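You operate a simulated robot arm through the tools that you are given. There is no shell and no other tool.

You run a simulated robot arm. Do the job below in one go: nothing can be reset, and whatever is moved stays where it is left.

JOB
Squeeze the lemon half on the counter, then stir its juice into the yellow jug.
Fine: all on the counter under the window; leave the halves on the blue tray; juice runs into the small bowl under the spout; fingers clear of the press; the squeezed half stays in the press; lever back up, bowl and spoon go back; spill nothing. Set down upright: spoon.
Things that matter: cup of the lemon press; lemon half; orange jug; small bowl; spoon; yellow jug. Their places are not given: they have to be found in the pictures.

It is judged by the outcome, as a careful person would: the job done as asked, and still so three seconds after it is handed in. It fails if anything else is knocked over, pushed out of place, dropped, spilled or broken.

ROBOT AND FRAMES
A 7-joint arm with a two-finger parallel gripper, fixed in place. Base frame: the origin is at the foot of the arm, x ahead of it, y to its left, z up. Units: cm, degrees, N and s.
Its first joint turns from -166.0 to 166.0 degrees. Payload 4.4 kg.
The TCP is the grasp point between the finger pads, 2.3 cm short of the fingertips. In the tool frame z runs along the fingers and y along their closing line. Largest opening 9.4 cm; finger width 3.8, thickness 1; the body of the gripper, 5.4 by 9.6 cm, starts 3.9 cm behind the TCP.
Orientation is that of the tool frame in the base frame, as a unit quaternion [w, x, y, z]. With the fingers straight down and closing along the base's y, the tool's x points along the base's -x, its y along +y and its z along -z.

CONTROLS
- The arm moves only by the tool send_rows. Its argument "increments" is a list that holds one entry, the list of rows, each a list of 6 numbers: the shift along the tool's x, y, z in units of 25 mm (1.0 is 25 mm), then the turn, a rotation vector about the tool's x, y, z in units of 4 degrees (1.0 is 4 degrees). In form: [[[dx, dy, dz, wx, wy, wz], ...]]. A call has 1 to 20 rows; each row shifts and turns the commanded pose from where the row before left it, along the tool's axes as they then stand. "gripper" is the finger opening in mm, from 0 to 94, set as the call begins (left out, the last holds). A call with a number of a shift or a turn outside -1 to 1 is refused whole. A row lasts 0.2 s, in which the tool goes at most 5 cm and 8.6 degrees; a call with a longer step from one row to the next is refused whole, and so is a gripper value outside its range. Where a pose cannot be reached the arm comes as near as it can. A force on the tool above 40 N (or 10 N above the force at the start of the call, whichever is more), or a blocked arm, ends the call early, and 0.2 s more pass. Each finger travels about 10.8 cm/s and halts on what it meets, pressing with about 22 N; the grip force reading is that of the motor and also rises with nothing between the fingers. The clock runs only during rows and for 0.2 s after the last one: add rows that do not move to give the fingers time. The reply holds the time, the measured pose of the TCP, the force on the tool along the base axes, the opening and the grip force, in the units named above and with some noise, with the torque about the TCP (base axes, N m) and any sound that the robot's microphone picked up.
- Cameras (640 x 400 px; columns grow to the right, rows downward): "scene" is fixed at [4.9, -49.45, 176.98]; the picture's right is [-0.41, -0.91, 0.00], its down [-0.78, 0.35, -0.51] and it looks along [0.47, -0.21, -0.86] (base axes); focal length 376 px, centre (320, 200). "wrist" rides on the gripper at [8.6, 1.6, -7.5] in the tool frame; the picture's right is [-0.18, 0.98, 0.00], its down [-0.58, -0.11, -0.81] and it looks along [-0.79, -0.15, 0.59] (tool axes); focal length 243 px, centre (320, 200).
- get_image(camera): a new picture of that camera. It takes no simulated time.
- point_at(camera, pixels): for up to 12 pixels [column, row] of the newest picture of that camera ("zoom" is the newest enlarged one), the place [x, y, z] in the base frame of the surface seen there, good to about 0.2 cm, but the place of the scene camera against the robot may be out by one fixed shift of up to 1.8 cm in any direction. It takes no simulated time.
- zoom(camera, box): a new picture of the part [left, top, right, bottom] of that camera's present view, enlarged. It takes no simulated time.
- hand_in(): hands the job in; it is judged then, once.

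Unless the task says otherwise, let go and move clear before handing in.

The tools are called after "Request:" as name(argument=value, ...) on one line, values as JSON. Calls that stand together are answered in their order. send_rows: Moves the arm, as the interface text tells. Its arguments: {"type":"object","properties":{"increments":{"type":"array"},"gripper":{"type":"number"}},"required":["increments"]} The other tools are called the same way: get_image (camera) takes a picture; point_at (camera, pixels) gives the place of the surface under pixels of a picture; zoom (camera, box) takes an enlarged picture of a part of a camera's view; hand_in () hands the job in.

At the start:

```text
time_s: 0.0
tool_pos: [47.78, -40.24, 129.19]
tool_rot: [0.0, 0.0, 1.0, -0.001]
ft_force: [-0.7, 0.2, 0.9]
moment: [-0.01, -0.03, 0.01]
width: 9.4
finger_force: 0.1
```

scene: 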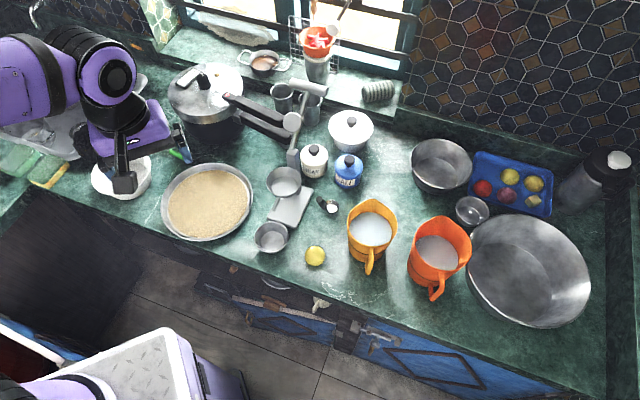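
wrist: 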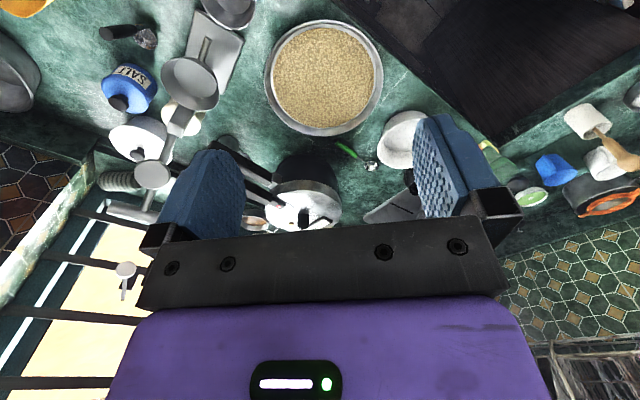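

The scene shows a press near (285,190), a lemon half at (315,256), a yellow jug at (370,230), and a spoon near (328,205). I'll zoom in to see them in detail before moving.

Request:
zoom(camera="scene", box=[220, 70, 380, 170])

Request:
zoom(camera="scene", box=[240, 150, 400, 250])

Request:
zoom(camera="scene", box=[240, 180, 400, 280])

```text
4.00 times, centred on (300, 120) of scene
```

zoom: 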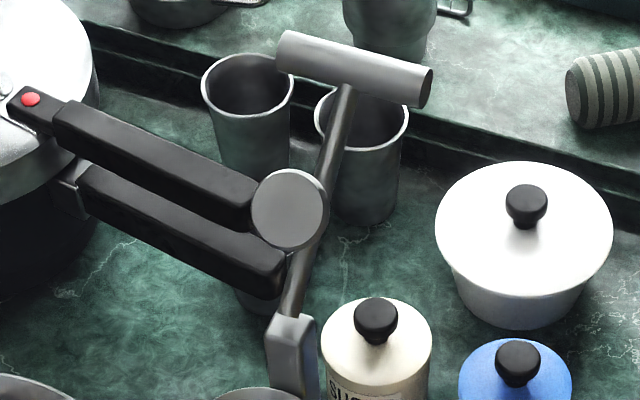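

```text
4.00 times, centred on (320, 200) of scene
```

zoom: 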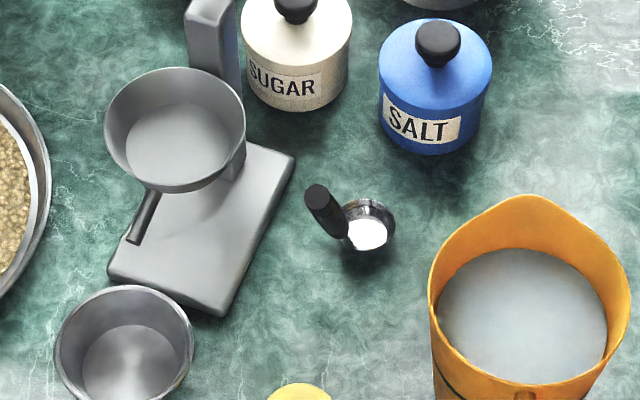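

```text
4.00 times, centred on (320, 230) of scene
```

zoom: 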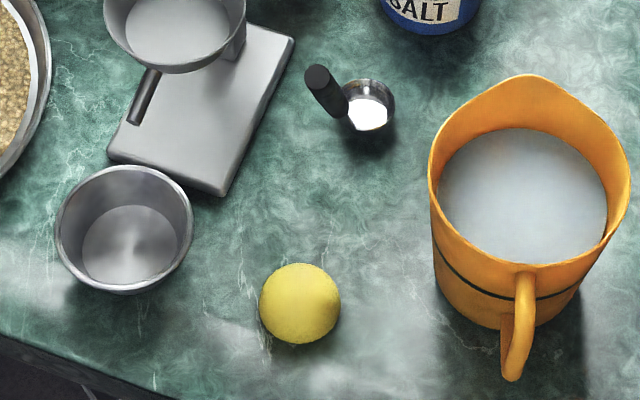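

The cup, lever, bowl, spoon and jug are all visible. Now I'll measure their places.

Request:
point_at(camera="scene", pixels=[[315, 256], [315, 248], [315, 264], [305, 256], [325, 256], [271, 239], [256, 232], [288, 232], [270, 222], [273, 252], [318, 275], [340, 220]])

Request:
point_at(camera="scene", pixels=[[284, 183], [267, 180], [301, 180], [284, 168], [283, 197], [276, 202], [273, 209], [292, 160], [291, 149], [299, 150], [300, 178], [294, 225]])

Request:
point_at(camera="scene", pixels=[[292, 122], [285, 122], [300, 122], [303, 105], [293, 81], [310, 87], [326, 93], [296, 142], [270, 216], [295, 228], [312, 189], [300, 186]])

Request:
point_at(camera="scene", pixels=[[319, 198], [324, 206], [332, 209], [338, 205], [332, 200], [332, 213], [371, 231], [349, 222], [396, 222], [370, 202], [370, 246], [369, 270]])

Request:
zoom(camera="scene", box=[300, 180, 364, 220])

```text
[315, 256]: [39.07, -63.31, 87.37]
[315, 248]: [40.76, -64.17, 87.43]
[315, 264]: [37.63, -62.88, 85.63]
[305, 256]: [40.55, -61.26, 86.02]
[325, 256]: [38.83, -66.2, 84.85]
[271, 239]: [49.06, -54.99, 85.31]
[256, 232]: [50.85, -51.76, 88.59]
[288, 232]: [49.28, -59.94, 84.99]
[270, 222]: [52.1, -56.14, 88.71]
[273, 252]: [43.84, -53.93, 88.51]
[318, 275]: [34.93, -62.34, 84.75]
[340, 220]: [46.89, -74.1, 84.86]
```

```text
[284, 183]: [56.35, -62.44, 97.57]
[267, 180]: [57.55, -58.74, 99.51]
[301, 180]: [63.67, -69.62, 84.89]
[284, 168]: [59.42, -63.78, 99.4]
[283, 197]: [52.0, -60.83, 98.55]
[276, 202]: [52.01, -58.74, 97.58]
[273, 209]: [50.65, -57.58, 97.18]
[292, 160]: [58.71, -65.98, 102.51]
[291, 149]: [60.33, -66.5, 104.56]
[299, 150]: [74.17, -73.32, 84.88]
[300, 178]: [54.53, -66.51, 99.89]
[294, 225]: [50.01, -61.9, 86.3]
```

```text
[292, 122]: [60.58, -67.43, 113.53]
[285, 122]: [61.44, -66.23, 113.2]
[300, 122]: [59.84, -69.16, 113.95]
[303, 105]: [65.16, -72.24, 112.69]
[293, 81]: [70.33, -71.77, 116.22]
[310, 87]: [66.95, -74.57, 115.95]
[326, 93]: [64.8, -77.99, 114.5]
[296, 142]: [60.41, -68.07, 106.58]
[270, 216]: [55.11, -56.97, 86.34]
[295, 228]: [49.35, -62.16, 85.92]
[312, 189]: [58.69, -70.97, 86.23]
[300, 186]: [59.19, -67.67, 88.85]
```

```text
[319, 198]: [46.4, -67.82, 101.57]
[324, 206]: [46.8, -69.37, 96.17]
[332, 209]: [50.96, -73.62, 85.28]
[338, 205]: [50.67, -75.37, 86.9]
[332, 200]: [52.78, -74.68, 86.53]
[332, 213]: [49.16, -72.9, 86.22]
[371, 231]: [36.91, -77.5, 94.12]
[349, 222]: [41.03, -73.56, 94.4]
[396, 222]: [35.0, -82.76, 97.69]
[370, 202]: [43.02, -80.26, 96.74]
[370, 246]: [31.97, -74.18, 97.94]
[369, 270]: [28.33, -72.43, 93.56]
```

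```text
10.00 times, centred on (332, 200) of scene
```

zoom: 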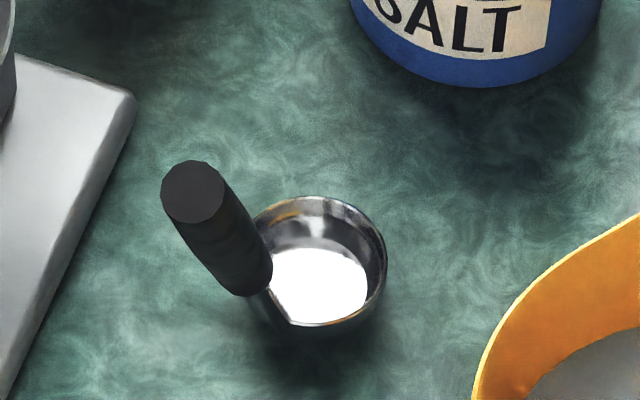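

I have rough coordinates: the counter is at z≈84.9, the cup rim at z≈99.5 and the bowl rim at z≈88.6. The scene camera may be shifted, so I'll compare the same features in the wrist camera.

Request:
zoom(camera="wrist", box=[90, 0, 282, 120])

Request:
zoom(camera="wrist", box=[80, 100, 240, 200])

Request:
point_at(camera="wrist", pixels=[[118, 102], [137, 155], [152, 173], [190, 84], [190, 60], [205, 50], [228, 10], [238, 38], [220, 32], [130, 210], [105, 30], [145, 40]])

Request:
point_at(camera="scene", pixels=[[349, 160], [351, 120], [313, 149], [252, 231], [287, 222], [311, 188], [306, 182], [258, 205], [266, 217], [210, 205], [296, 227], [371, 92]])

```text
3.33 times, centred on (186, 60) of wrist
```

zoom: 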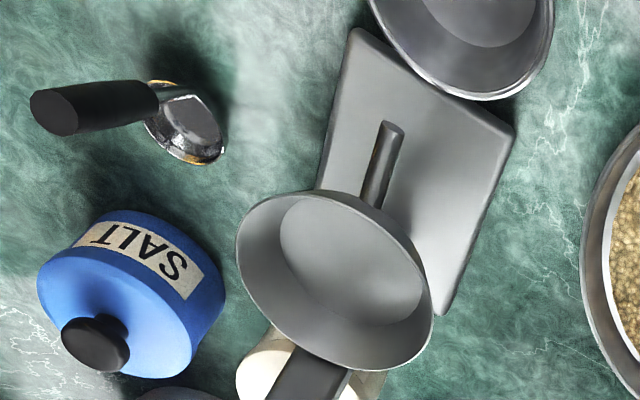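

```text
4.00 times, centred on (160, 150) of wrist
```

zoom: 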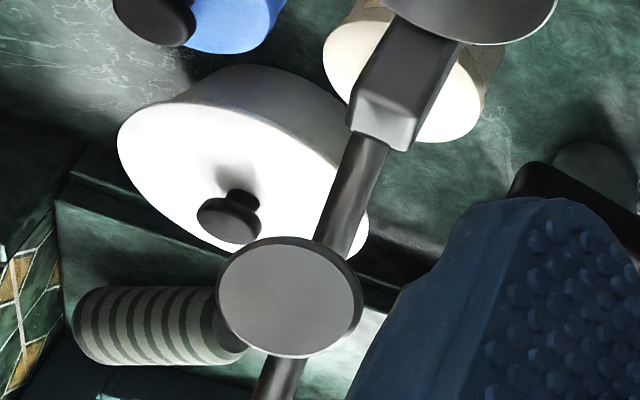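

```text
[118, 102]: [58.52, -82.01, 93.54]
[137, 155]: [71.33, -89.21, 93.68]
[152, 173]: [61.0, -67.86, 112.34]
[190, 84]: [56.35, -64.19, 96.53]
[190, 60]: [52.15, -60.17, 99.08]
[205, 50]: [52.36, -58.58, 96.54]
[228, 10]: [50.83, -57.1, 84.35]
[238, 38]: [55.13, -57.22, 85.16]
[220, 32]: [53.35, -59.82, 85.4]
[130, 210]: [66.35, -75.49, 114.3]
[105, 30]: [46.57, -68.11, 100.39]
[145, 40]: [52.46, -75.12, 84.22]
```

```text
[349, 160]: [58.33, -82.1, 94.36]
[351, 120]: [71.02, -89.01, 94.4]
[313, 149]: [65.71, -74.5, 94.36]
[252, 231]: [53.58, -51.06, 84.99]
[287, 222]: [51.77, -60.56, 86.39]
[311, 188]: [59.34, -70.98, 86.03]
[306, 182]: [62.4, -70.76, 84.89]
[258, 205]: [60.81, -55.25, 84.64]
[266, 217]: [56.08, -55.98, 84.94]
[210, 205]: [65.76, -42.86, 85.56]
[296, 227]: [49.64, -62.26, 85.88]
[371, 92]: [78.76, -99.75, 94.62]
```

Comparing the salt and pan knobs, the wrist reads z about 0.8 cm lower than the scene, and x/y nearly agree. I'll move in front of the press with the tool yawed about -50° to get close wrist views.

Request:
send_rows(increments=[[[0.78, -0.46, 0.9, 0, 0, 0], [0.78, -0.46, 0.9, 0, 0, 0], [0.78, -0.46, 0.9, 0, 0, 0], [0.78, -0.46, 0.9, 0, 0, 0], [0.78, -0.46, 0.9, 0, 0, 0], [0, 0, 0, 0, 0, 0.96], [0, 0, 0, 0, 0, 0.96], [0, 0, 0, 0, 0, 0.96], [0, 0, 0, 0, 0, 0.96], [0, 0, 0, 0, 0, 0.96], [0, 0, 0, 0, 0, 0.96], [0, 0, 0, 0, 0, 0.96], [0, 0, 0, 0, 0, 0.96], [0, 0, 0, 0, 0, 0.96], [0, 0, 0, 0, 0, 0.96], [0, 0, 0, 0, 0, 0.96], [0, 0, 0, 0, 0, 0.96], [0, 0, 0, 0, 0, 0.96]]])

Request:
get_image(camera="wrist")

Request:
get_image(camera="scene")

```text
time_s: 3.8
tool_pos: [38.04, -46.05, 117.97]
tool_rot: [0.0, 0.423, 0.906, 0.0]
ft_force: [-0.2, 1.0, -0.5]
moment: [0.02, 0.04, 0.03]
width: 9.39
finger_force: 0.1
```

```text
taken
```

wrist: 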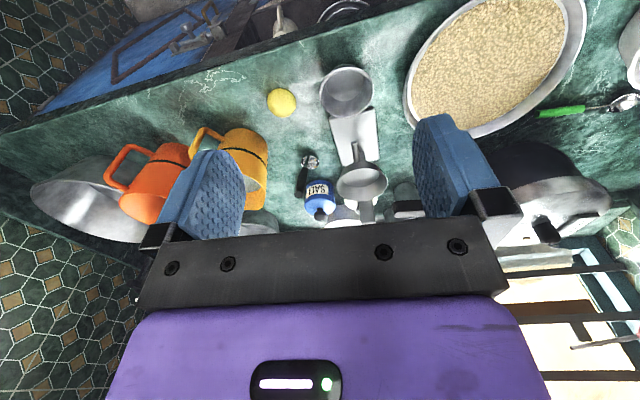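

```text
taken
```

scene: 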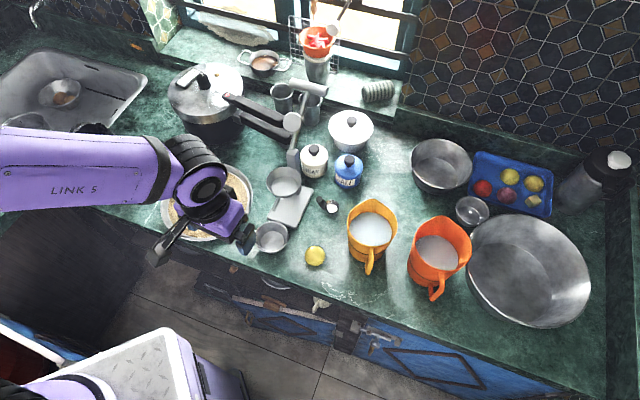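

The wrist now shows the bowl (346,92), the base and spout (350,140), the cup (362,183) and the lemon (281,102). I'll zoom in and measure.

Request:
zoom(camera="wrist", box=[240, 60, 432, 180])

Request:
zoom(camera="wrist", box=[296, 130, 424, 210])

Request:
point_at(camera="wrist", pixels=[[281, 102], [281, 116], [281, 88], [268, 101], [295, 104], [300, 60], [346, 67], [321, 90], [372, 90], [346, 117], [345, 85], [346, 105]])

Request:
point_at(camera="wrist", pixels=[[362, 178], [338, 180], [386, 180], [362, 165], [362, 199], [355, 145], [354, 155], [356, 162], [331, 118], [378, 130], [366, 215], [345, 150]])

```text
3.33 times, centred on (336, 120) of wrist
```

zoom: 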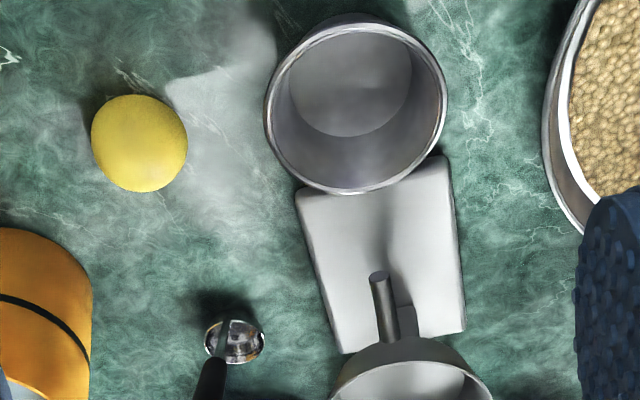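

```text
5.00 times, centred on (360, 170) of wrist
```

zoom: 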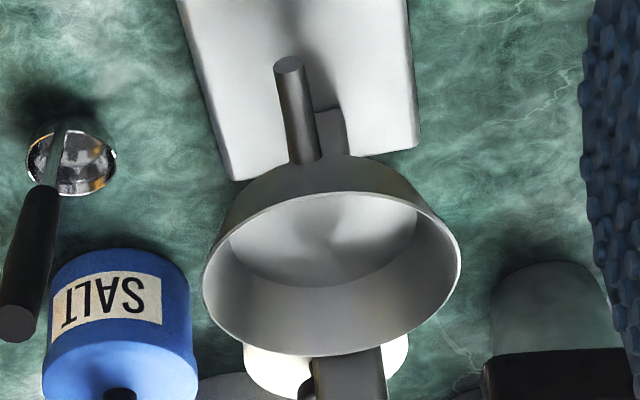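

```text
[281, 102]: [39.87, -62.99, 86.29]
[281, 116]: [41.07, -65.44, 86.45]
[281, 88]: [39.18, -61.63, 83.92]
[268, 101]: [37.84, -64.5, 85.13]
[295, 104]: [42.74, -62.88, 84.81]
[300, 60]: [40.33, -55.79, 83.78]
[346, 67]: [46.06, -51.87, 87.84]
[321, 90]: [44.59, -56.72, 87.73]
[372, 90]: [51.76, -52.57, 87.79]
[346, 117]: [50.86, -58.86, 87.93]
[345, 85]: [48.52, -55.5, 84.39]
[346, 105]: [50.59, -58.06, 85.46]
```

```text
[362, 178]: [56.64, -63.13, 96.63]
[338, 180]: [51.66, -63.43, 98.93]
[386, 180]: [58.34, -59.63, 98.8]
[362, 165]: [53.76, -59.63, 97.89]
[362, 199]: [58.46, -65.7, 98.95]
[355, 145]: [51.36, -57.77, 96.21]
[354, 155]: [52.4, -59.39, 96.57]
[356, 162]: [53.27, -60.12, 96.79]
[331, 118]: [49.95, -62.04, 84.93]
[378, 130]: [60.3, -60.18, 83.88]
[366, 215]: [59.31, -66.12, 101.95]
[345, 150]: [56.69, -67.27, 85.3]
```

The bowl rim is centred near (48.4,-55.1), but the spout tip at (51.4,-57.8) sits right over its edge, so the bowl has to move inward. I need better geometry for the plate, spout and cup.

Request:
zoom(camera="wrist", box=[296, 60, 424, 140])

Request:
point_at(camera="zoom", pixels=[[165, 294], [170, 310], [160, 280], [195, 400], [385, 240], [410, 350], [392, 252], [300, 300], [250, 335], [115, 160], [380, 150], [250, 35]])

Request:
point_at(camera="zoom", pixels=[[245, 60], [247, 20], [243, 278], [250, 130], [180, 100], [310, 100], [250, 220], [330, 300], [200, 290], [290, 340]])

```text
5.00 times, centred on (360, 100) of wrist
```

zoom: 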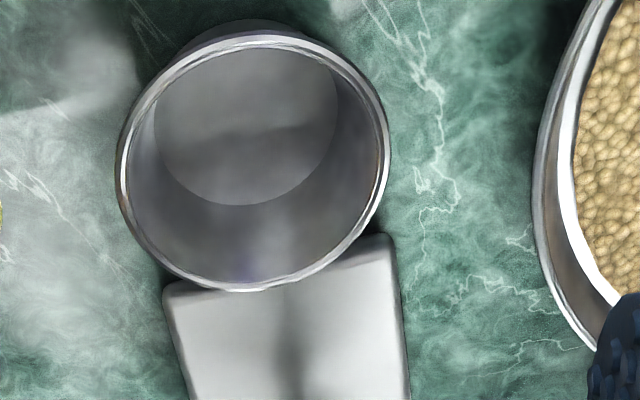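

```text
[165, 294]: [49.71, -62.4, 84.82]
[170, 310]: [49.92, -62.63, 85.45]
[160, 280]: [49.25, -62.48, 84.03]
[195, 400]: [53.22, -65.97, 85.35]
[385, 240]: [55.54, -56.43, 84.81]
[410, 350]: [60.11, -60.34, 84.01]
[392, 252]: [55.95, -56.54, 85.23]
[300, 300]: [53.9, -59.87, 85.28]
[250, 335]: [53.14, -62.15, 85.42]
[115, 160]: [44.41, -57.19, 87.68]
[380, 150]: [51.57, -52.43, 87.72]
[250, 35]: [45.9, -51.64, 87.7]
```

```text
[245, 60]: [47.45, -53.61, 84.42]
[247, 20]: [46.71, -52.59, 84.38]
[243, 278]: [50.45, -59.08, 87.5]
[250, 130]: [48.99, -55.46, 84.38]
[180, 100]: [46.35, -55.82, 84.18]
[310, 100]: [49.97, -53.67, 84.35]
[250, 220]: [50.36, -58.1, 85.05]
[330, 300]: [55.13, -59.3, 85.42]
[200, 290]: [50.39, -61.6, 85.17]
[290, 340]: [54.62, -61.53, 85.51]
```

The plate's front edge midpoint is near (52.6,-59.4), with the axis toward the spout at about (-0.69,0.725). Now I'll measure the cup and lever.

Request:
zoom(camera="wrist", box=[296, 130, 424, 210])

Request:
point_at(camera="zoom", pixels=[[206, 285], [458, 255], [340, 352], [325, 194], [240, 210], [415, 210], [320, 240], [330, 280], [288, 62], [288, 100], [345, 390], [335, 215]])

Request:
zoom(camera="scene", box=[260, 72, 356, 132])

Request:
point_at(camera="zoom", pixels=[[110, 50], [210, 85], [310, 120], [105, 75], [435, 130], [440, 155], [300, 140], [265, 115], [220, 300], [175, 330], [270, 330], [215, 380]])

Request:
zoom(camera="scene", box=[260, 122, 356, 182])

Request:
point_at(camera="zoom", pixels=[[205, 180], [240, 200], [200, 280], [250, 100], [220, 150], [235, 260], [195, 160], [245, 165]])

```text
5.00 times, centred on (360, 170) of wrist
```

zoom: 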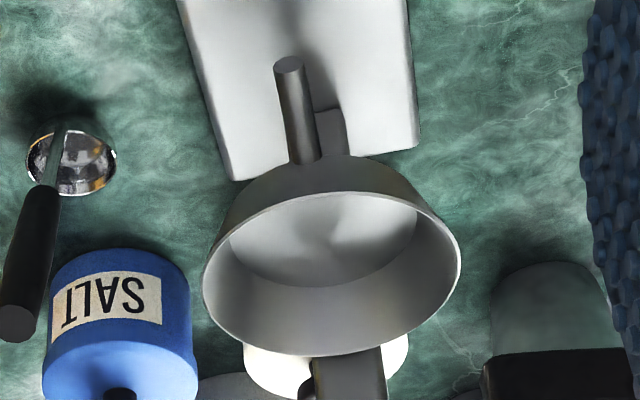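

```text
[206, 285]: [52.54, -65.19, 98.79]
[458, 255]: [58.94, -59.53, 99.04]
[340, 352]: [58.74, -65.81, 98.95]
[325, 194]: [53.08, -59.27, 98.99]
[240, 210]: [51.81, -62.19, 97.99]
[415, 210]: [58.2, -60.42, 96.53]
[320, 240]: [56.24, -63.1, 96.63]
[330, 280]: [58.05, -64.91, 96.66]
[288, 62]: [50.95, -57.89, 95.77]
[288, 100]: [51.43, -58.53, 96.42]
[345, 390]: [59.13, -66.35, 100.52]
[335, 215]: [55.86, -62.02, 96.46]
```

```text
6.67 times, centred on (308, 102) of scene
```

zoom: 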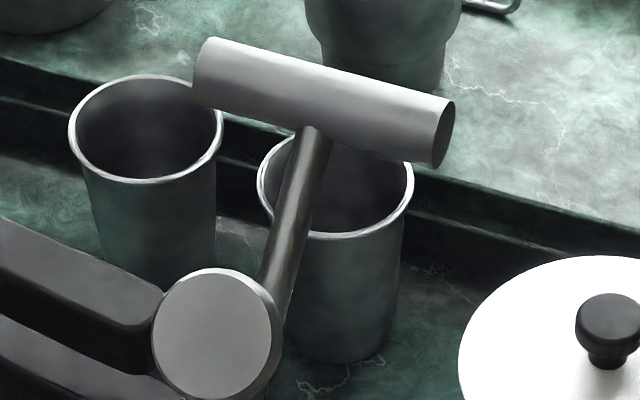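

```text
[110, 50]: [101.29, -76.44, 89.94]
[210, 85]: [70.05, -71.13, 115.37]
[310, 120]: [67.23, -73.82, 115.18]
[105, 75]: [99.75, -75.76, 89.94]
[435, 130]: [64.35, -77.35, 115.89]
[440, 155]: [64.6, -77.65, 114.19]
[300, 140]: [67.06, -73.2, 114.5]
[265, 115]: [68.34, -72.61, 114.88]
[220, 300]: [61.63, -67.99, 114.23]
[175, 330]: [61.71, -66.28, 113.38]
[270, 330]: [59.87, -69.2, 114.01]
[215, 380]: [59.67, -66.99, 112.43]
```

```text
6.67 times, centred on (308, 152) of scene
```

zoom: 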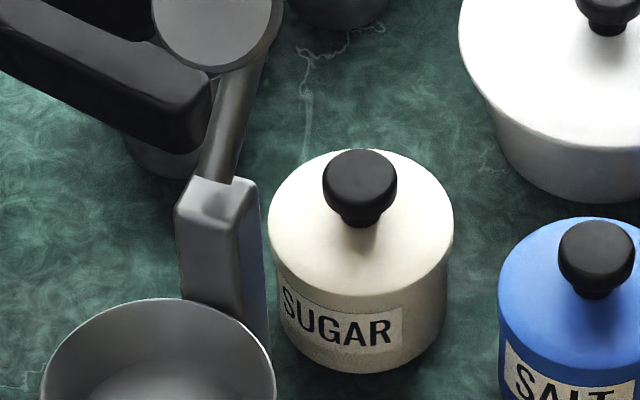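

```text
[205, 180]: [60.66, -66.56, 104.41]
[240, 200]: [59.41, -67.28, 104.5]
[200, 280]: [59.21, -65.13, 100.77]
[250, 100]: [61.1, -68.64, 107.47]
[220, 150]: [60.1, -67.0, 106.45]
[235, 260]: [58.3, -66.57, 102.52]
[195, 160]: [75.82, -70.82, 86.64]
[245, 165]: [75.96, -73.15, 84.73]
```

The cup centre is about (55.8,-62.45), with its rim at z≈98.95 and floor at 96.6. The lever leans back about 44° and its T-bar is near (68,-74.5,113.5). I'll turn the tool +95° so the fingers close along the press axis, which will also show whether the wrist can reach that yaw.

Request:
send_rows(increments=[[[0, 0, 0, 0, 0, -1], [0, 0, 0, 0, 0, -1], [0, 0, 0, 0, 0, -1], [0, 0, 0, 0, 0, -1], [0, 0, 0, 0, 0, -1], [0, 0, 0, 0, 0, -1], [0, 0, 0, 0, 0, -1], [0, 0, 0, 0, 0, -1], [0, 0, 0, 0, 0, -1], [0, 0, 0, 0, 0, -1], [0, 0, 0, 0, 0, -1], [0, 0, 0, 0, 0, -1], [0, 0, 0, 0, 0, -1], [0, 0, 0, 0, 0, -1], [0, 0, 0, 0, 0, -1], [0, 0, 0, 0, 0, -1], [0, 0, 0, 0, 0, -1], [0, 0, 0, 0, 0, -1], [0, 0, 0, 0, 0, -1], [0, 0, 0, 0, 0, -1]]])

Request:
send_rows(increments=[[[0, 0, 0, 0, 0, -1], [0, 0, 0, 0, 0, -1], [0, 0, 0, 0, 0, -1], [0, 0, 0, 0, 0, -0.75], [0, 0, 0, 0, 0, 0]]])

Request:
get_image(camera="wrist")

```text
time_s: 8.0
tool_pos: [38.0, -45.99, 118.08]
tool_rot: [0.0, -0.26, 0.966, 0.0]
ft_force: [-0.1, 0.2, 0.8]
moment: [0.01, -0.04, -0.02]
width: 9.37
finger_force: 0.1
```

```text
time_s: 9.2
tool_pos: [38.1, -46.03, 117.93]
tool_rot: [0.0, -0.384, 0.923, 0.0]
ft_force: [0.4, -0.4, 1.0]
moment: [0.02, 0.01, 0.02]
width: 9.41
finger_force: 0.1
```

```text
taken
```

wrist: 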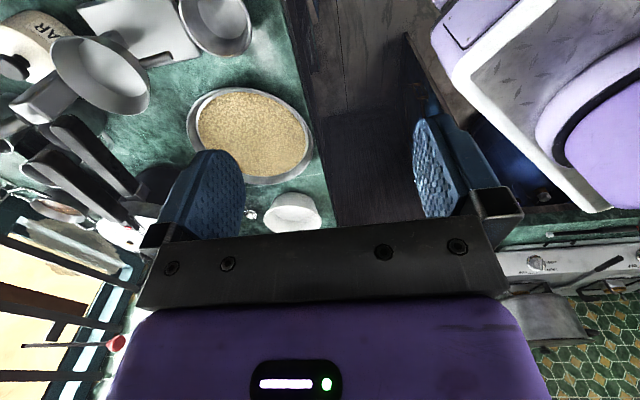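

Yaw +45° works, so the fingers now close along the press axis. I'll hover at about z 97 above the robot-side rim of the bowl with the fingers at 2 cm, then check by wrist camera.

Request:
send_rows(increments=[[[-0.028, -0.38, 0.836, 0, 0, 0], [-0.028, -0.38, 0.836, 0, 0, 0], [-0.028, -0.38, 0.836, 0, 0, 0], [-0.028, -0.38, 0.836, 0, 0, 0], [-0.028, -0.38, 0.836, 0, 0, 0], [-0.028, -0.38, 0.836, 0, 0, 0], [-0.028, -0.38, 0.836, 0, 0, 0], [-0.028, -0.38, 0.836, 0, 0, 0], [-0.028, -0.38, 0.836, 0, 0, 0], [-0.028, -0.38, 0.836, 0, 0, 0]]], gripper=20)

Request:
get_image(camera="wrist")

Request:
get_image(camera="scene")

```text
time_s: 11.4
tool_pos: [45.31, -52.16, 97.02]
tool_rot: [0.0, -0.382, 0.924, 0.0]
ft_force: [-0.5, -0.3, 0.9]
moment: [0.02, -0.01, 0.0]
width: 2.0
finger_force: 0.0
```

```text
taken
```

wrist: 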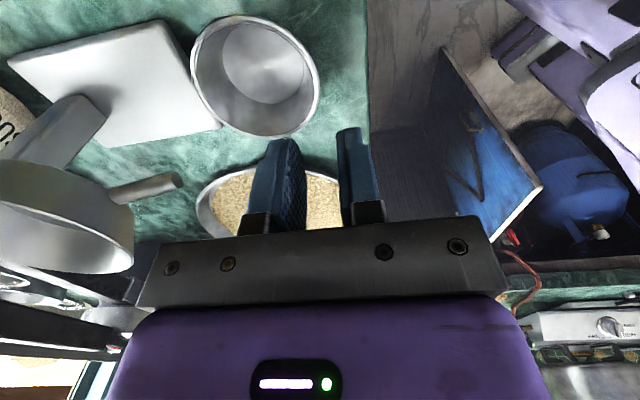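

```text
taken
```

scene: 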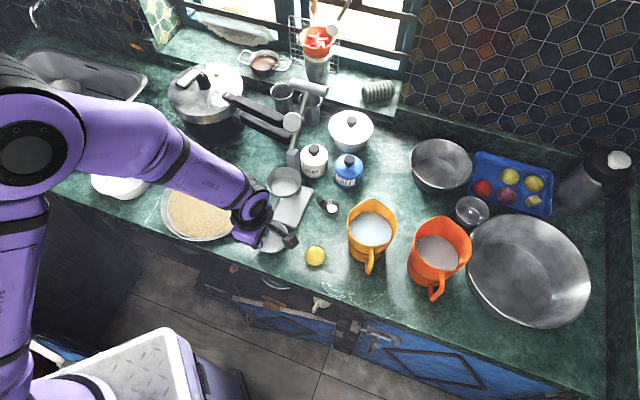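

The bowl is now close in the wrist view, with its rim spanning about (190,75) to (320,75). I'll take rim, floor and spout points to fit circles.

Request:
zoom(camera="wrist", box=[176, 5, 336, 105])

Request:
point_at(camera="wrist", pixels=[[191, 70], [208, 28], [250, 16], [297, 40], [319, 85], [305, 122], [268, 136], [225, 125], [200, 100], [265, 62], [230, 45], [305, 85]])

Request:
point_at(camera="wrist", pixels=[[176, 180], [160, 184], [120, 193], [220, 127], [160, 22], [10, 63], [300, 15], [350, 60], [70, 240], [132, 225], [60, 120], [20, 145]])

```text
4.00 times, centred on (256, 55) of wrist
```

zoom: 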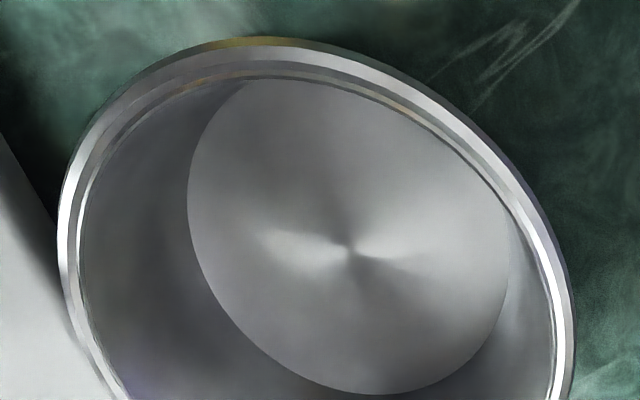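

```text
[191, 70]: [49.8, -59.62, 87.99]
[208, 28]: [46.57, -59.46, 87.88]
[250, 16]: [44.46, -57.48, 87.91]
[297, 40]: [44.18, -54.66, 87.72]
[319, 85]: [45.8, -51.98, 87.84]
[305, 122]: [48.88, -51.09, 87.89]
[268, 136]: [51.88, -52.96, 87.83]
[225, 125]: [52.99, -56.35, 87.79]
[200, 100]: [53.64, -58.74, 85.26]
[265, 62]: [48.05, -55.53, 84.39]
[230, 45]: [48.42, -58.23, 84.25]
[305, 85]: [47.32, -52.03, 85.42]
```

```text
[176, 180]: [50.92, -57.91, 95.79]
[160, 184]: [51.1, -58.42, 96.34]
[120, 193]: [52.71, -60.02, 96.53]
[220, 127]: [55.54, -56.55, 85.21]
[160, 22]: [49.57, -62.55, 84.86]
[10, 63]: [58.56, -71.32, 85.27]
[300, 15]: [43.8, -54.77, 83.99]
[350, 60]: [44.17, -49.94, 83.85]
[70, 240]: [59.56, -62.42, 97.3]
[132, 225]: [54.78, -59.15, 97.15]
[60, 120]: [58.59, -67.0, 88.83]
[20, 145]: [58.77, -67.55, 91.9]
```

Fitting the rim points puts the bowl centre at (48.5,-55.45) with R≈4.4 and rim z 87.85. The spout tip (50.9,-57.9) is just inside that edge, so moving the bowl about 1.6 cm toward the press will centre it better. I'll tilt the fingers 18° to match the wall and stop just above the rim.

Request:
send_rows(increments=[[[0, 0, 0, 0.9, 0, 0], [0, 0, 0, 0.9, 0, 0], [0, 0, 0, 0.9, 0, 0], [0, 0, 0, 0.9, 0, 0], [0, 0, 0, 0.9, 0, 0], [0.017, 0.509, 0, 0, 0, 0], [0.017, 0.509, 0, 0, 0, 0], [0, 0, 0.589, 0, 0, 0], [0, 0, 0.589, 0, 0, 0], [0, 0, 0.589, 0, 0, 0], [0, 0, 0.589, 0, 0, 0], [0, 0, 0, 0, 0, 0]]], gripper=20)

Request:
get_image(camera="wrist")

Request:
zoom(camera="wrist", box=[220, 80, 420, 205])

```text
time_s: 14.0
tool_pos: [44.75, -51.93, 90.72]
tool_rot: [0.06, -0.378, 0.912, -0.144]
ft_force: [0.4, 0.5, 0.4]
moment: [0.01, 0.04, -0.01]
width: 2.01
finger_force: 0.1
```

```text
taken
```

wrist: 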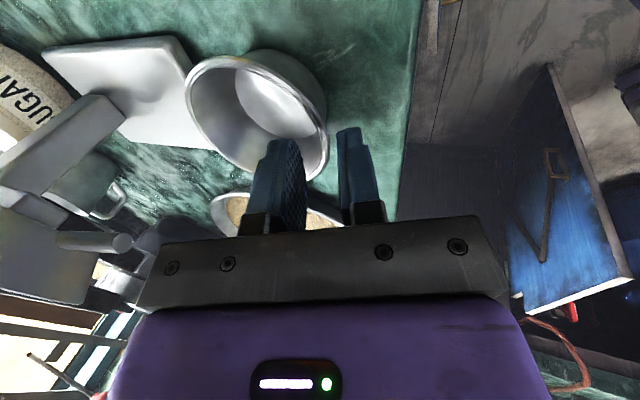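

```text
3.20 times, centred on (320, 142) of wrist
```

zoom: 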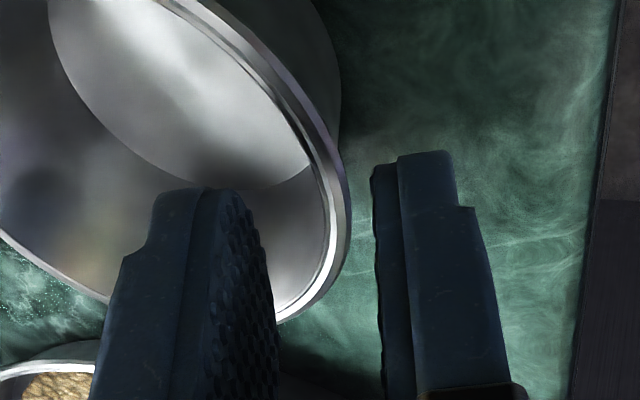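

The rim lies between the inside finger (zoom 215,290) and the outside finger (420,270) as planned. I'll advance 3.4 cm along the tool and close.

Request:
send_rows(increments=[[[0, 0, 0.34, 0, 0, 0], [0, 0, 0.34, 0, 0, 0], [0, 0, 0.34, 0, 0, 0], [0, 0, 0.34, 0, 0, 0], [0, 0, 0, 0, 0, 0]]], gripper=20)

Request:
zoom(camera="wrist", box=[220, 80, 420, 205])

```text
time_s: 15.2
tool_pos: [45.57, -52.55, 87.52]
tool_rot: [0.061, -0.379, 0.912, -0.145]
ft_force: [0.2, -0.4, -0.3]
moment: [0.02, -0.02, 0.0]
width: 1.97
finger_force: 0.1
```

```text
3.20 times, centred on (320, 142) of wrist
```

zoom: 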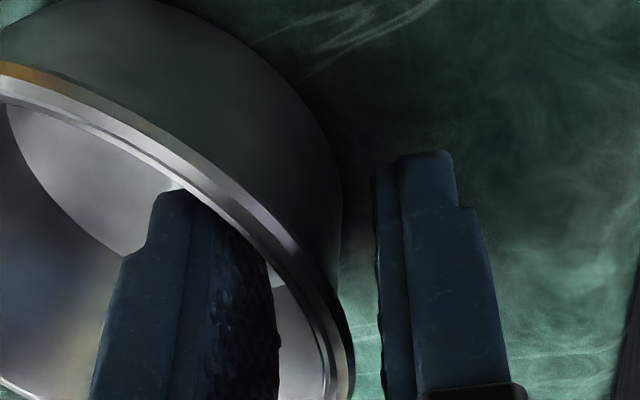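

The wall sits between the pads with no contact force. I'll close on it.

Request:
send_rows(increments=[[[0, 0, 0, 0, 0, 0], [0, 0, 0, 0, 0, 0], [0, 0, 0, 0, 0, 0]]], gripper=0)

Request:
get_image(camera="wrist")

```text
time_s: 16.0
tool_pos: [45.6, -52.65, 87.55]
tool_rot: [0.06, -0.379, 0.912, -0.144]
ft_force: [0.3, -0.2, -0.6]
moment: [0.02, 0.0, 0.05]
width: 0.96
finger_force: 22.2
```

```text
taken
```

wrist: 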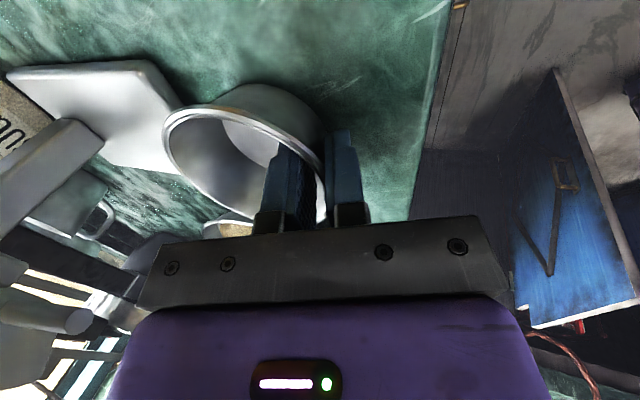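

It's gripped with 0.96 cm between the pads. I'll lift about 1 cm and check that the bowl hangs level.

Request:
send_rows(increments=[[[0, -0.062, -0.19, 0, 0, 0], [0, -0.062, -0.19, 0, 0, 0], [0, 0, 0, 0, 0, 0]]])

Request:
get_image(camera="wrist")

Request:
point_at(camera="wrist", pixels=[[166, 140], [195, 107], [250, 118], [175, 175], [230, 130], [300, 150]])

```text
time_s: 16.8
tool_pos: [45.62, -52.59, 88.47]
tool_rot: [0.059, -0.379, 0.912, -0.145]
ft_force: [0.5, -0.2, -0.9]
moment: [0.01, 0.02, 0.0]
width: 0.96
finger_force: 22.3
```

```text
taken
```

wrist: 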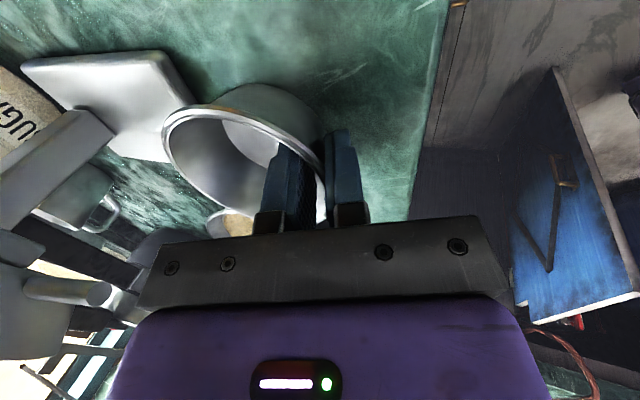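

```text
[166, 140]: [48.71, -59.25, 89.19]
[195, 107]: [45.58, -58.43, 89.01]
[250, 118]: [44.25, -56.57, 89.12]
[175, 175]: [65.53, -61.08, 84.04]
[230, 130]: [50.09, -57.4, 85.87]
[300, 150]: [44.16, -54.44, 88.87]
```

The bowl came up level and held firmly (rim z≈89.0). I'll shift it 1.6 cm toward the press, lower it and let go.

Request:
send_rows(increments=[[[0, -0.203, 0.066, 0, 0, 0], [0, -0.203, 0.066, 0, 0, 0], [0, -0.203, 0.066, 0, 0, 0], [0, 0, 0, 0, 0, 0], [0, 0.06, 0.185, 0, 0, 0], [0, 0.05, 0.155, 0, 0, 0], [0, 0, 0, 0, 0, 0]]])

Request:
get_image(camera="wrist")

```text
time_s: 18.4
tool_pos: [46.7, -53.69, 87.67]
tool_rot: [0.061, -0.379, 0.912, -0.144]
ft_force: [-0.1, 0.0, -0.2]
moment: [0.0, 0.03, -0.01]
width: 0.96
finger_force: 21.8
```

```text
taken
```

wrist: 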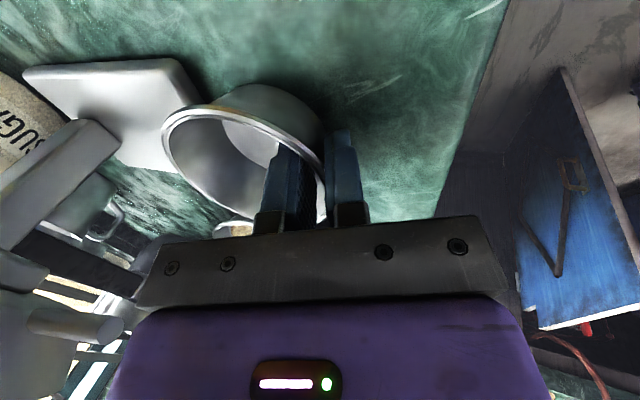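

The bowl is about 0.1 cm above resting height. I'll lower it the rest of the way, open, and withdraw along the finger direction.

Request:
send_rows(increments=[[[0, 0.013, 0.042, 0, 0, 0], [0, 0, 0, 0, 0, 0]]])

Request:
send_rows(increments=[[[0, 0, 0, 0, 0, 0], [0, 0, 0, 0, 0, 0], [0, 0, -0.4, 0, 0, 0], [0, 0, -0.4, 0, 0, 0], [0, 0, -0.4, 0, 0, 0], [0, 0, -0.6, 0, 0, 0], [0, 0, -0.8, 0, 0, 0], [0, 0, -0.8, 0, 0, 0]]], gripper=19)

Request:
get_image(camera="wrist")

```text
time_s: 19.0
tool_pos: [46.65, -53.76, 87.5]
tool_rot: [0.06, -0.379, 0.912, -0.144]
ft_force: [-0.5, -0.4, -0.6]
moment: [0.0, 0.01, -0.01]
width: 0.93
finger_force: 22.0
```

```text
time_s: 20.8
tool_pos: [44.97, -52.11, 95.55]
tool_rot: [0.06, -0.38, 0.912, -0.144]
ft_force: [0.2, -0.2, -0.5]
moment: [0.0, -0.02, 0.02]
width: 1.93
finger_force: 0.2
```

```text
taken
```

wrist: 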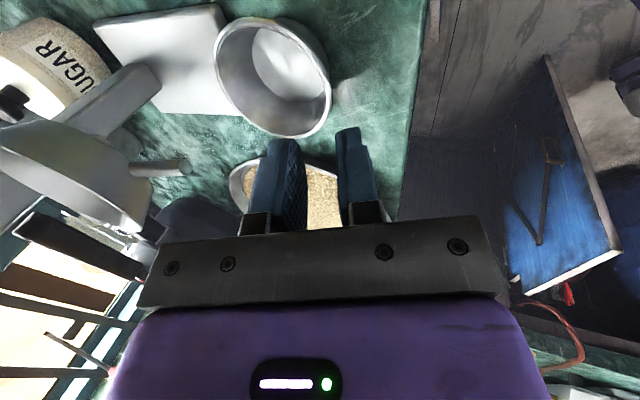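

The bowl was released and should now be centred near (49.6,-56.6) under the spout. Next I'll straighten up, rise, turn to yaw -45° (camera toward the robot, away from the lever) and hover over the lemon at about (40.4,-63.8).

Request:
send_rows(increments=[[[0, 0, 0, -0.9, 0, 0], [0, 0, 0, -0.9, 0, 0], [0, 0, 0, -0.9, 0, 0], [0, 0, 0, -0.9, 0, 0], [0, 0, 0, -0.9, 0, 0], [0, 0, -0.8, 0, 0, 0], [0, 0, -0.8, 0, 0, 0], [0, 0, -0.8, 0, 0, 0], [0, 0, -0.8, 0, 0, 0], [0, 0, 0, 0, 0, 1], [0, 0, 0, 0, 0, 1], [0, 0, 0, 0, 0, 1], [0, 0, 0, 0, 0, 1], [0, 0, 0, 0, 0, 1], [0, 0, 0, 0, 0, 1], [0, 0, 0, 0, 0, 1], [0, 0, 0, 0, 0, 1], [0, 0, 0, 0, 0, 1], [0, 0, 0, 0, 0, 1]]], gripper=80)

Request:
send_rows(increments=[[[0, 0, 0, 0, 0, 1], [0, 0, 0, 0, 0, 1], [0, 0, 0, 0, 0, 1], [0, 0, 0, 0, 0, 1], [0, 0, 0, 0, 0, 1], [0, 0, 0, 0, 0, 1], [0, 0, 0, 0, 0, 1], [0, 0, 0, 0, 0, 1], [0, 0, 0, 0, 0, 1], [0, 0, 0, 0, 0, 1], [0, 0, 0, 0, 0, 1], [0, 0, 0, 0, 0, 1], [0, 0, 0, 0, 0, 0.5], [-0.335, -0.768, 0.5, 0, 0, 0], [-0.335, -0.768, 0.5, 0, 0, 0], [-0.335, -0.768, 0.5, 0, 0, 0], [-0.335, -0.768, 0.5, 0, 0, 0], [-0.335, -0.768, 0.5, 0, 0, 0], [-0.335, -0.768, 0.5, 0, 0, 0], [0, 0, 0, 0, 0, 0]]])

Request:
get_image(camera="wrist")

Request:
get_image(camera="scene")

```text
time_s: 24.8
tool_pos: [44.86, -52.12, 103.57]
tool_rot: [0.001, -0.044, 0.999, -0.001]
ft_force: [-0.3, -0.1, -0.3]
moment: [0.01, 0.02, -0.04]
width: 8.0
finger_force: 0.1
```

```text
time_s: 29.0
tool_pos: [40.3, -63.61, 95.88]
tool_rot: [0.0, 0.383, 0.924, 0.0]
ft_force: [0.8, 0.1, -0.4]
moment: [-0.02, 0.0, -0.01]
width: 8.02
finger_force: 0.1
```

```text
taken
```

wrist: 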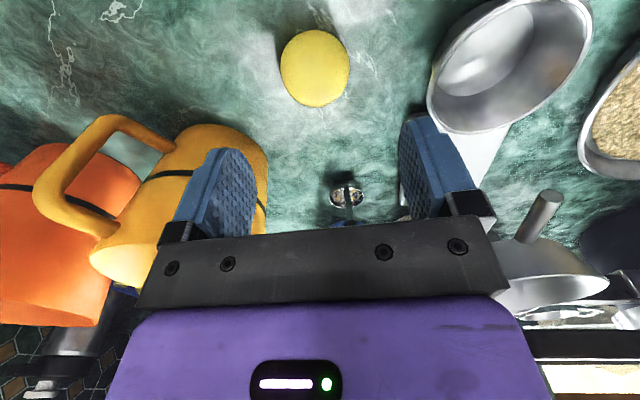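

```text
taken
```

scene: 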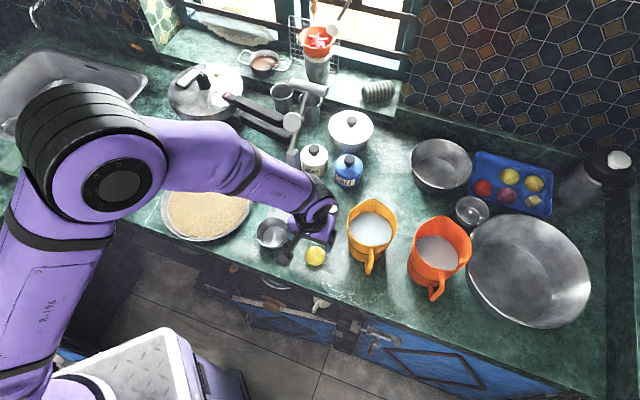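

The lemon is at wrist (315,68). I'll take its outline points to fit the centre, and check the bowl rim too.

Request:
point_at(camera="wrist", pixels=[[315, 68], [284, 70], [346, 66], [315, 103], [318, 34], [315, 55], [290, 90], [340, 90], [295, 50], [335, 45], [315, 85], [316, 100]])

Request:
point_at(camera="wrist", pixels=[[430, 95], [450, 128], [509, 123], [560, 80], [588, 40], [537, 6], [480, 15], [545, 200], [523, 240], [347, 197]])

```text
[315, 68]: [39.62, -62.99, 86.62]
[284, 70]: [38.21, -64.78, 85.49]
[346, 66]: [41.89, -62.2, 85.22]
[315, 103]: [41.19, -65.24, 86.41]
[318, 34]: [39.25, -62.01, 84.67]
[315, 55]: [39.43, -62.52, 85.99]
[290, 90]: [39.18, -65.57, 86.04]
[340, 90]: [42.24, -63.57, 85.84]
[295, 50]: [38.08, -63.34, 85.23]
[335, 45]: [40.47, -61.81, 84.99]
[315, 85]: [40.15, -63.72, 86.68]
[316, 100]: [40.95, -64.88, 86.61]
```

```text
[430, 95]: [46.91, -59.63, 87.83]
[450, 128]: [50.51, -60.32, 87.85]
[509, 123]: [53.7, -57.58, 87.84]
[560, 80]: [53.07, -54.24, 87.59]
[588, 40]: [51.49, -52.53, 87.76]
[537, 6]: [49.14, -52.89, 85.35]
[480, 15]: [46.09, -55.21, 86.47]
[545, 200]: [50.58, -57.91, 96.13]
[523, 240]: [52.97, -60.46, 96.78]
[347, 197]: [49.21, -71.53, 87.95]
```

The lemon fits a dome centred at (40.35,-64.1) with R≈2.77, cut face down on the counter at z 83.9. I'll descend with the fingertips just above the counter.

Request:
send_rows(increments=[[[-0.152, -0.124, 0.3, 0, 0, 0], [0, 0, 0.7, 0, 0, 0], [0, 0, 0.7, 0, 0, 0], [0, 0, 0.7, 0, 0, 0], [0, 0, 0.6, 0, 0, 0], [0, 0, 0.4, 0, 0, 0], [0, 0, 0.25, 0, 0, 0], [0, 0, 0.1, 0, 0, 0], [0, 0, 0, 0, 0, 0]]], gripper=80)

Request:
get_image(camera="wrist")

```text
time_s: 31.0
tool_pos: [40.29, -64.12, 86.73]
tool_rot: [-0.001, 0.381, 0.925, 0.0]
ft_force: [0.0, -0.2, 0.8]
moment: [0.02, 0.01, 0.03]
width: 8.02
finger_force: 0.1
```

```text
taken
```

wrist: 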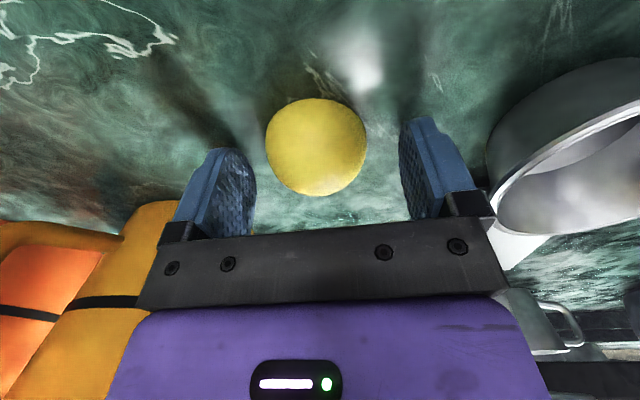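

The lemon is between the pads. I'll lower another 0.3 cm and close.

Request:
send_rows(increments=[[[0, 0, 0.12, 0, 0, 0], [0, 0, 0, 0, 0, 0]]], gripper=80)

Request:
send_rows(increments=[[[0, 0, 0, 0, 0, 0], [0, 0, 0, 0, 0, 0], [0, 0, 0, 0, 0, 0], [0, 0, 0, 0, 0, 0]]], gripper=50)

Request:
get_image(camera="wrist")

```text
time_s: 31.6
tool_pos: [40.49, -64.27, 86.38]
tool_rot: [0.0, 0.382, 0.924, 0.0]
ft_force: [-0.1, 0.2, 0.1]
moment: [0.0, -0.02, -0.04]
width: 8.01
finger_force: 0.1
```

```text
time_s: 32.6
tool_pos: [40.3, -64.14, 86.42]
tool_rot: [0.0, 0.383, 0.924, 0.0]
ft_force: [0.2, 0.3, 0.0]
moment: [-0.01, -0.01, 0.02]
width: 5.15
finger_force: 21.6
```

```text
taken
```

wrist: 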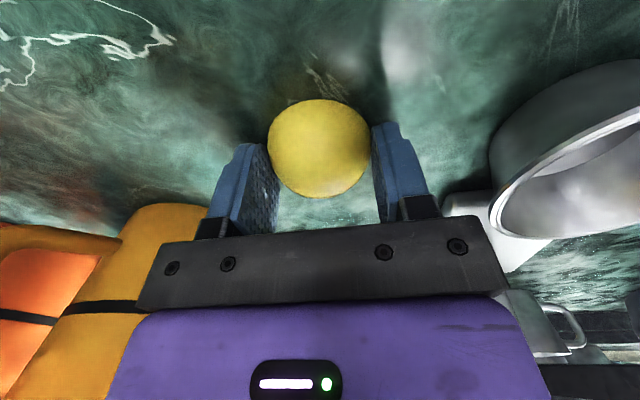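

The lemon is held (width 5.15). I'll lift it to z≈106 and swing in from the robot side of the press, stopping short of the cup to check clearance to the lever.

Request:
send_rows(increments=[[[0, 0, -0.5, 0, 0, 0], [0, 0, -0.9, 0, 0, 0], [0, 0, -0.93, 0, 0, 0], [0, 0, -0.93, 0, 0, 0], [0, 0, -0.93, 0, 0, 0], [0, 0, -0.93, 0, 0, 0], [0, 0, -0.93, 0, 0, 0], [0, 0, -0.93, 0, 0, 0], [0, 0, -0.86, 0, 0, 0], [0, 0.81, 0, 0, 0, 0], [0, 0.81, 0, 0, 0, 0], [0, 0.81, 0, 0, 0, 0], [0, 0.81, 0, 0, 0, 0], [0, 0.81, 0, 0, 0, 0], [0, 0.81, 0, 0, 0, 0], [0, 0, 0, 0, 0, 0]]], gripper=50)

Request:
get_image(camera="wrist")

Request:
get_image(camera="scene")

```text
time_s: 36.0
tool_pos: [48.99, -55.52, 105.94]
tool_rot: [0.0, 0.382, 0.924, 0.0]
ft_force: [0.1, -0.2, -0.2]
moment: [-0.01, 0.01, -0.02]
width: 5.18
finger_force: 22.0
```

```text
taken
```

wrist: 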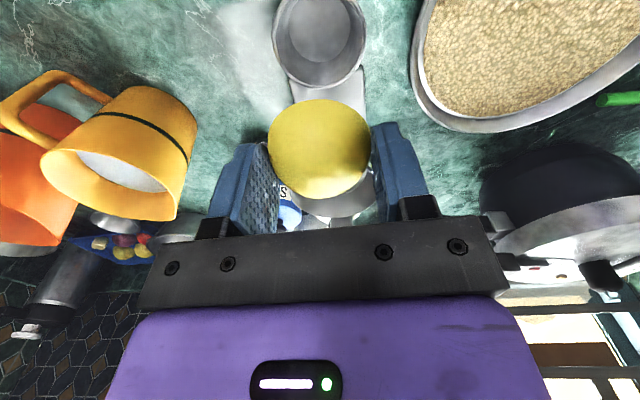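

```text
taken
```

scene: 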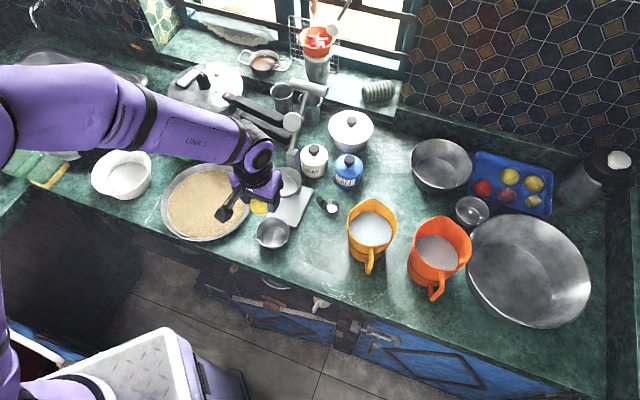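

The cup is directly ahead along the press axis. I'll move 6.5 cm toward it, then check clearance to the plunger.

Request:
send_rows(increments=[[[-0.5, 0, 0, 0, 0, 0], [-0.7, 0, 0, 0, 0, 0], [-0.7, 0, 0, 0, 0, 0], [-0.7, 0, 0, 0, 0, 0], [0, 0, 0, 0, 0, 0]]], gripper=50)

Request:
zoom(camera="scene", box=[200, 70, 392, 190])

Request:
get_image(camera="wrist")

```text
time_s: 37.2
tool_pos: [53.46, -60.15, 106.06]
tool_rot: [0.0, 0.383, 0.924, 0.0]
ft_force: [0.1, -0.3, -0.3]
moment: [0.02, -0.01, 0.01]
width: 5.15
finger_force: 22.1
```

```text
3.33 times, centred on (296, 130) of scene
```

zoom: 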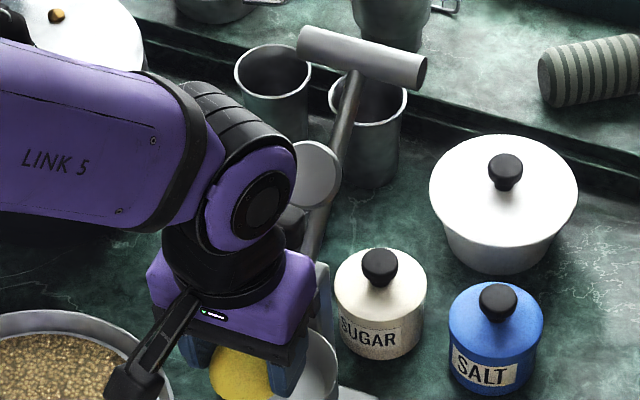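

```text
taken
```

wrist: 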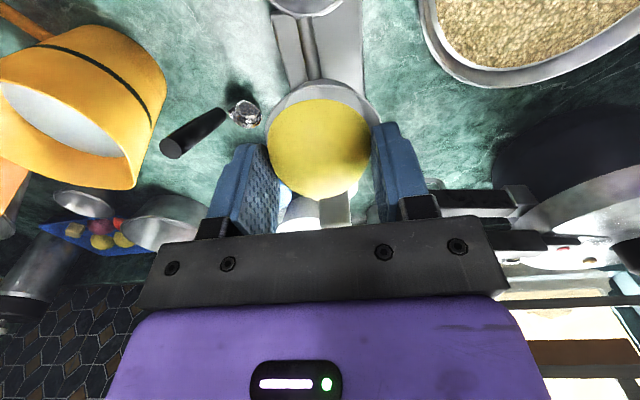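

Link 6 looks close to the plunger in the scene zoom (265,180 vs 315,175). I'll measure how far apart they are.

Request:
point_at(camera="zoom", pixels=[[315, 300], [480, 185]])

Request:
zoom(camera="scene", box=[200, 70, 392, 190])

Request:
point_at(camera="zoom", pixels=[[268, 195], [290, 160], [280, 145], [290, 215], [312, 175], [325, 150], [240, 110], [215, 95], [300, 260], [270, 265], [312, 290], [335, 180]])

```text
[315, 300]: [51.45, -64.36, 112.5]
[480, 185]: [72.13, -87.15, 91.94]
```

```text
3.33 times, centred on (296, 130) of scene
```

zoom: 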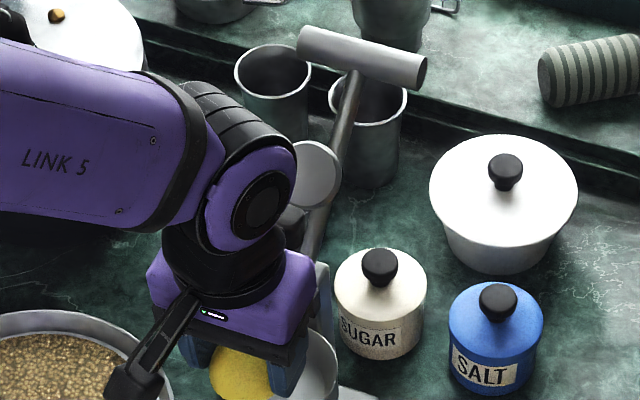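

```text
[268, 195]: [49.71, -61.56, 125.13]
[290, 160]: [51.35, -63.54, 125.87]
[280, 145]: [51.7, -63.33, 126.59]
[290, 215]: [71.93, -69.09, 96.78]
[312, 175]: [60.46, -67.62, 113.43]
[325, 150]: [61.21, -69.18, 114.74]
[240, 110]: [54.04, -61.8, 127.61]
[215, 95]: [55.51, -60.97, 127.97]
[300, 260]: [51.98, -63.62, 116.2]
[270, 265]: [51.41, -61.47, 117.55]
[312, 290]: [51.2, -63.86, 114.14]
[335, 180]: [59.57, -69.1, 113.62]
```

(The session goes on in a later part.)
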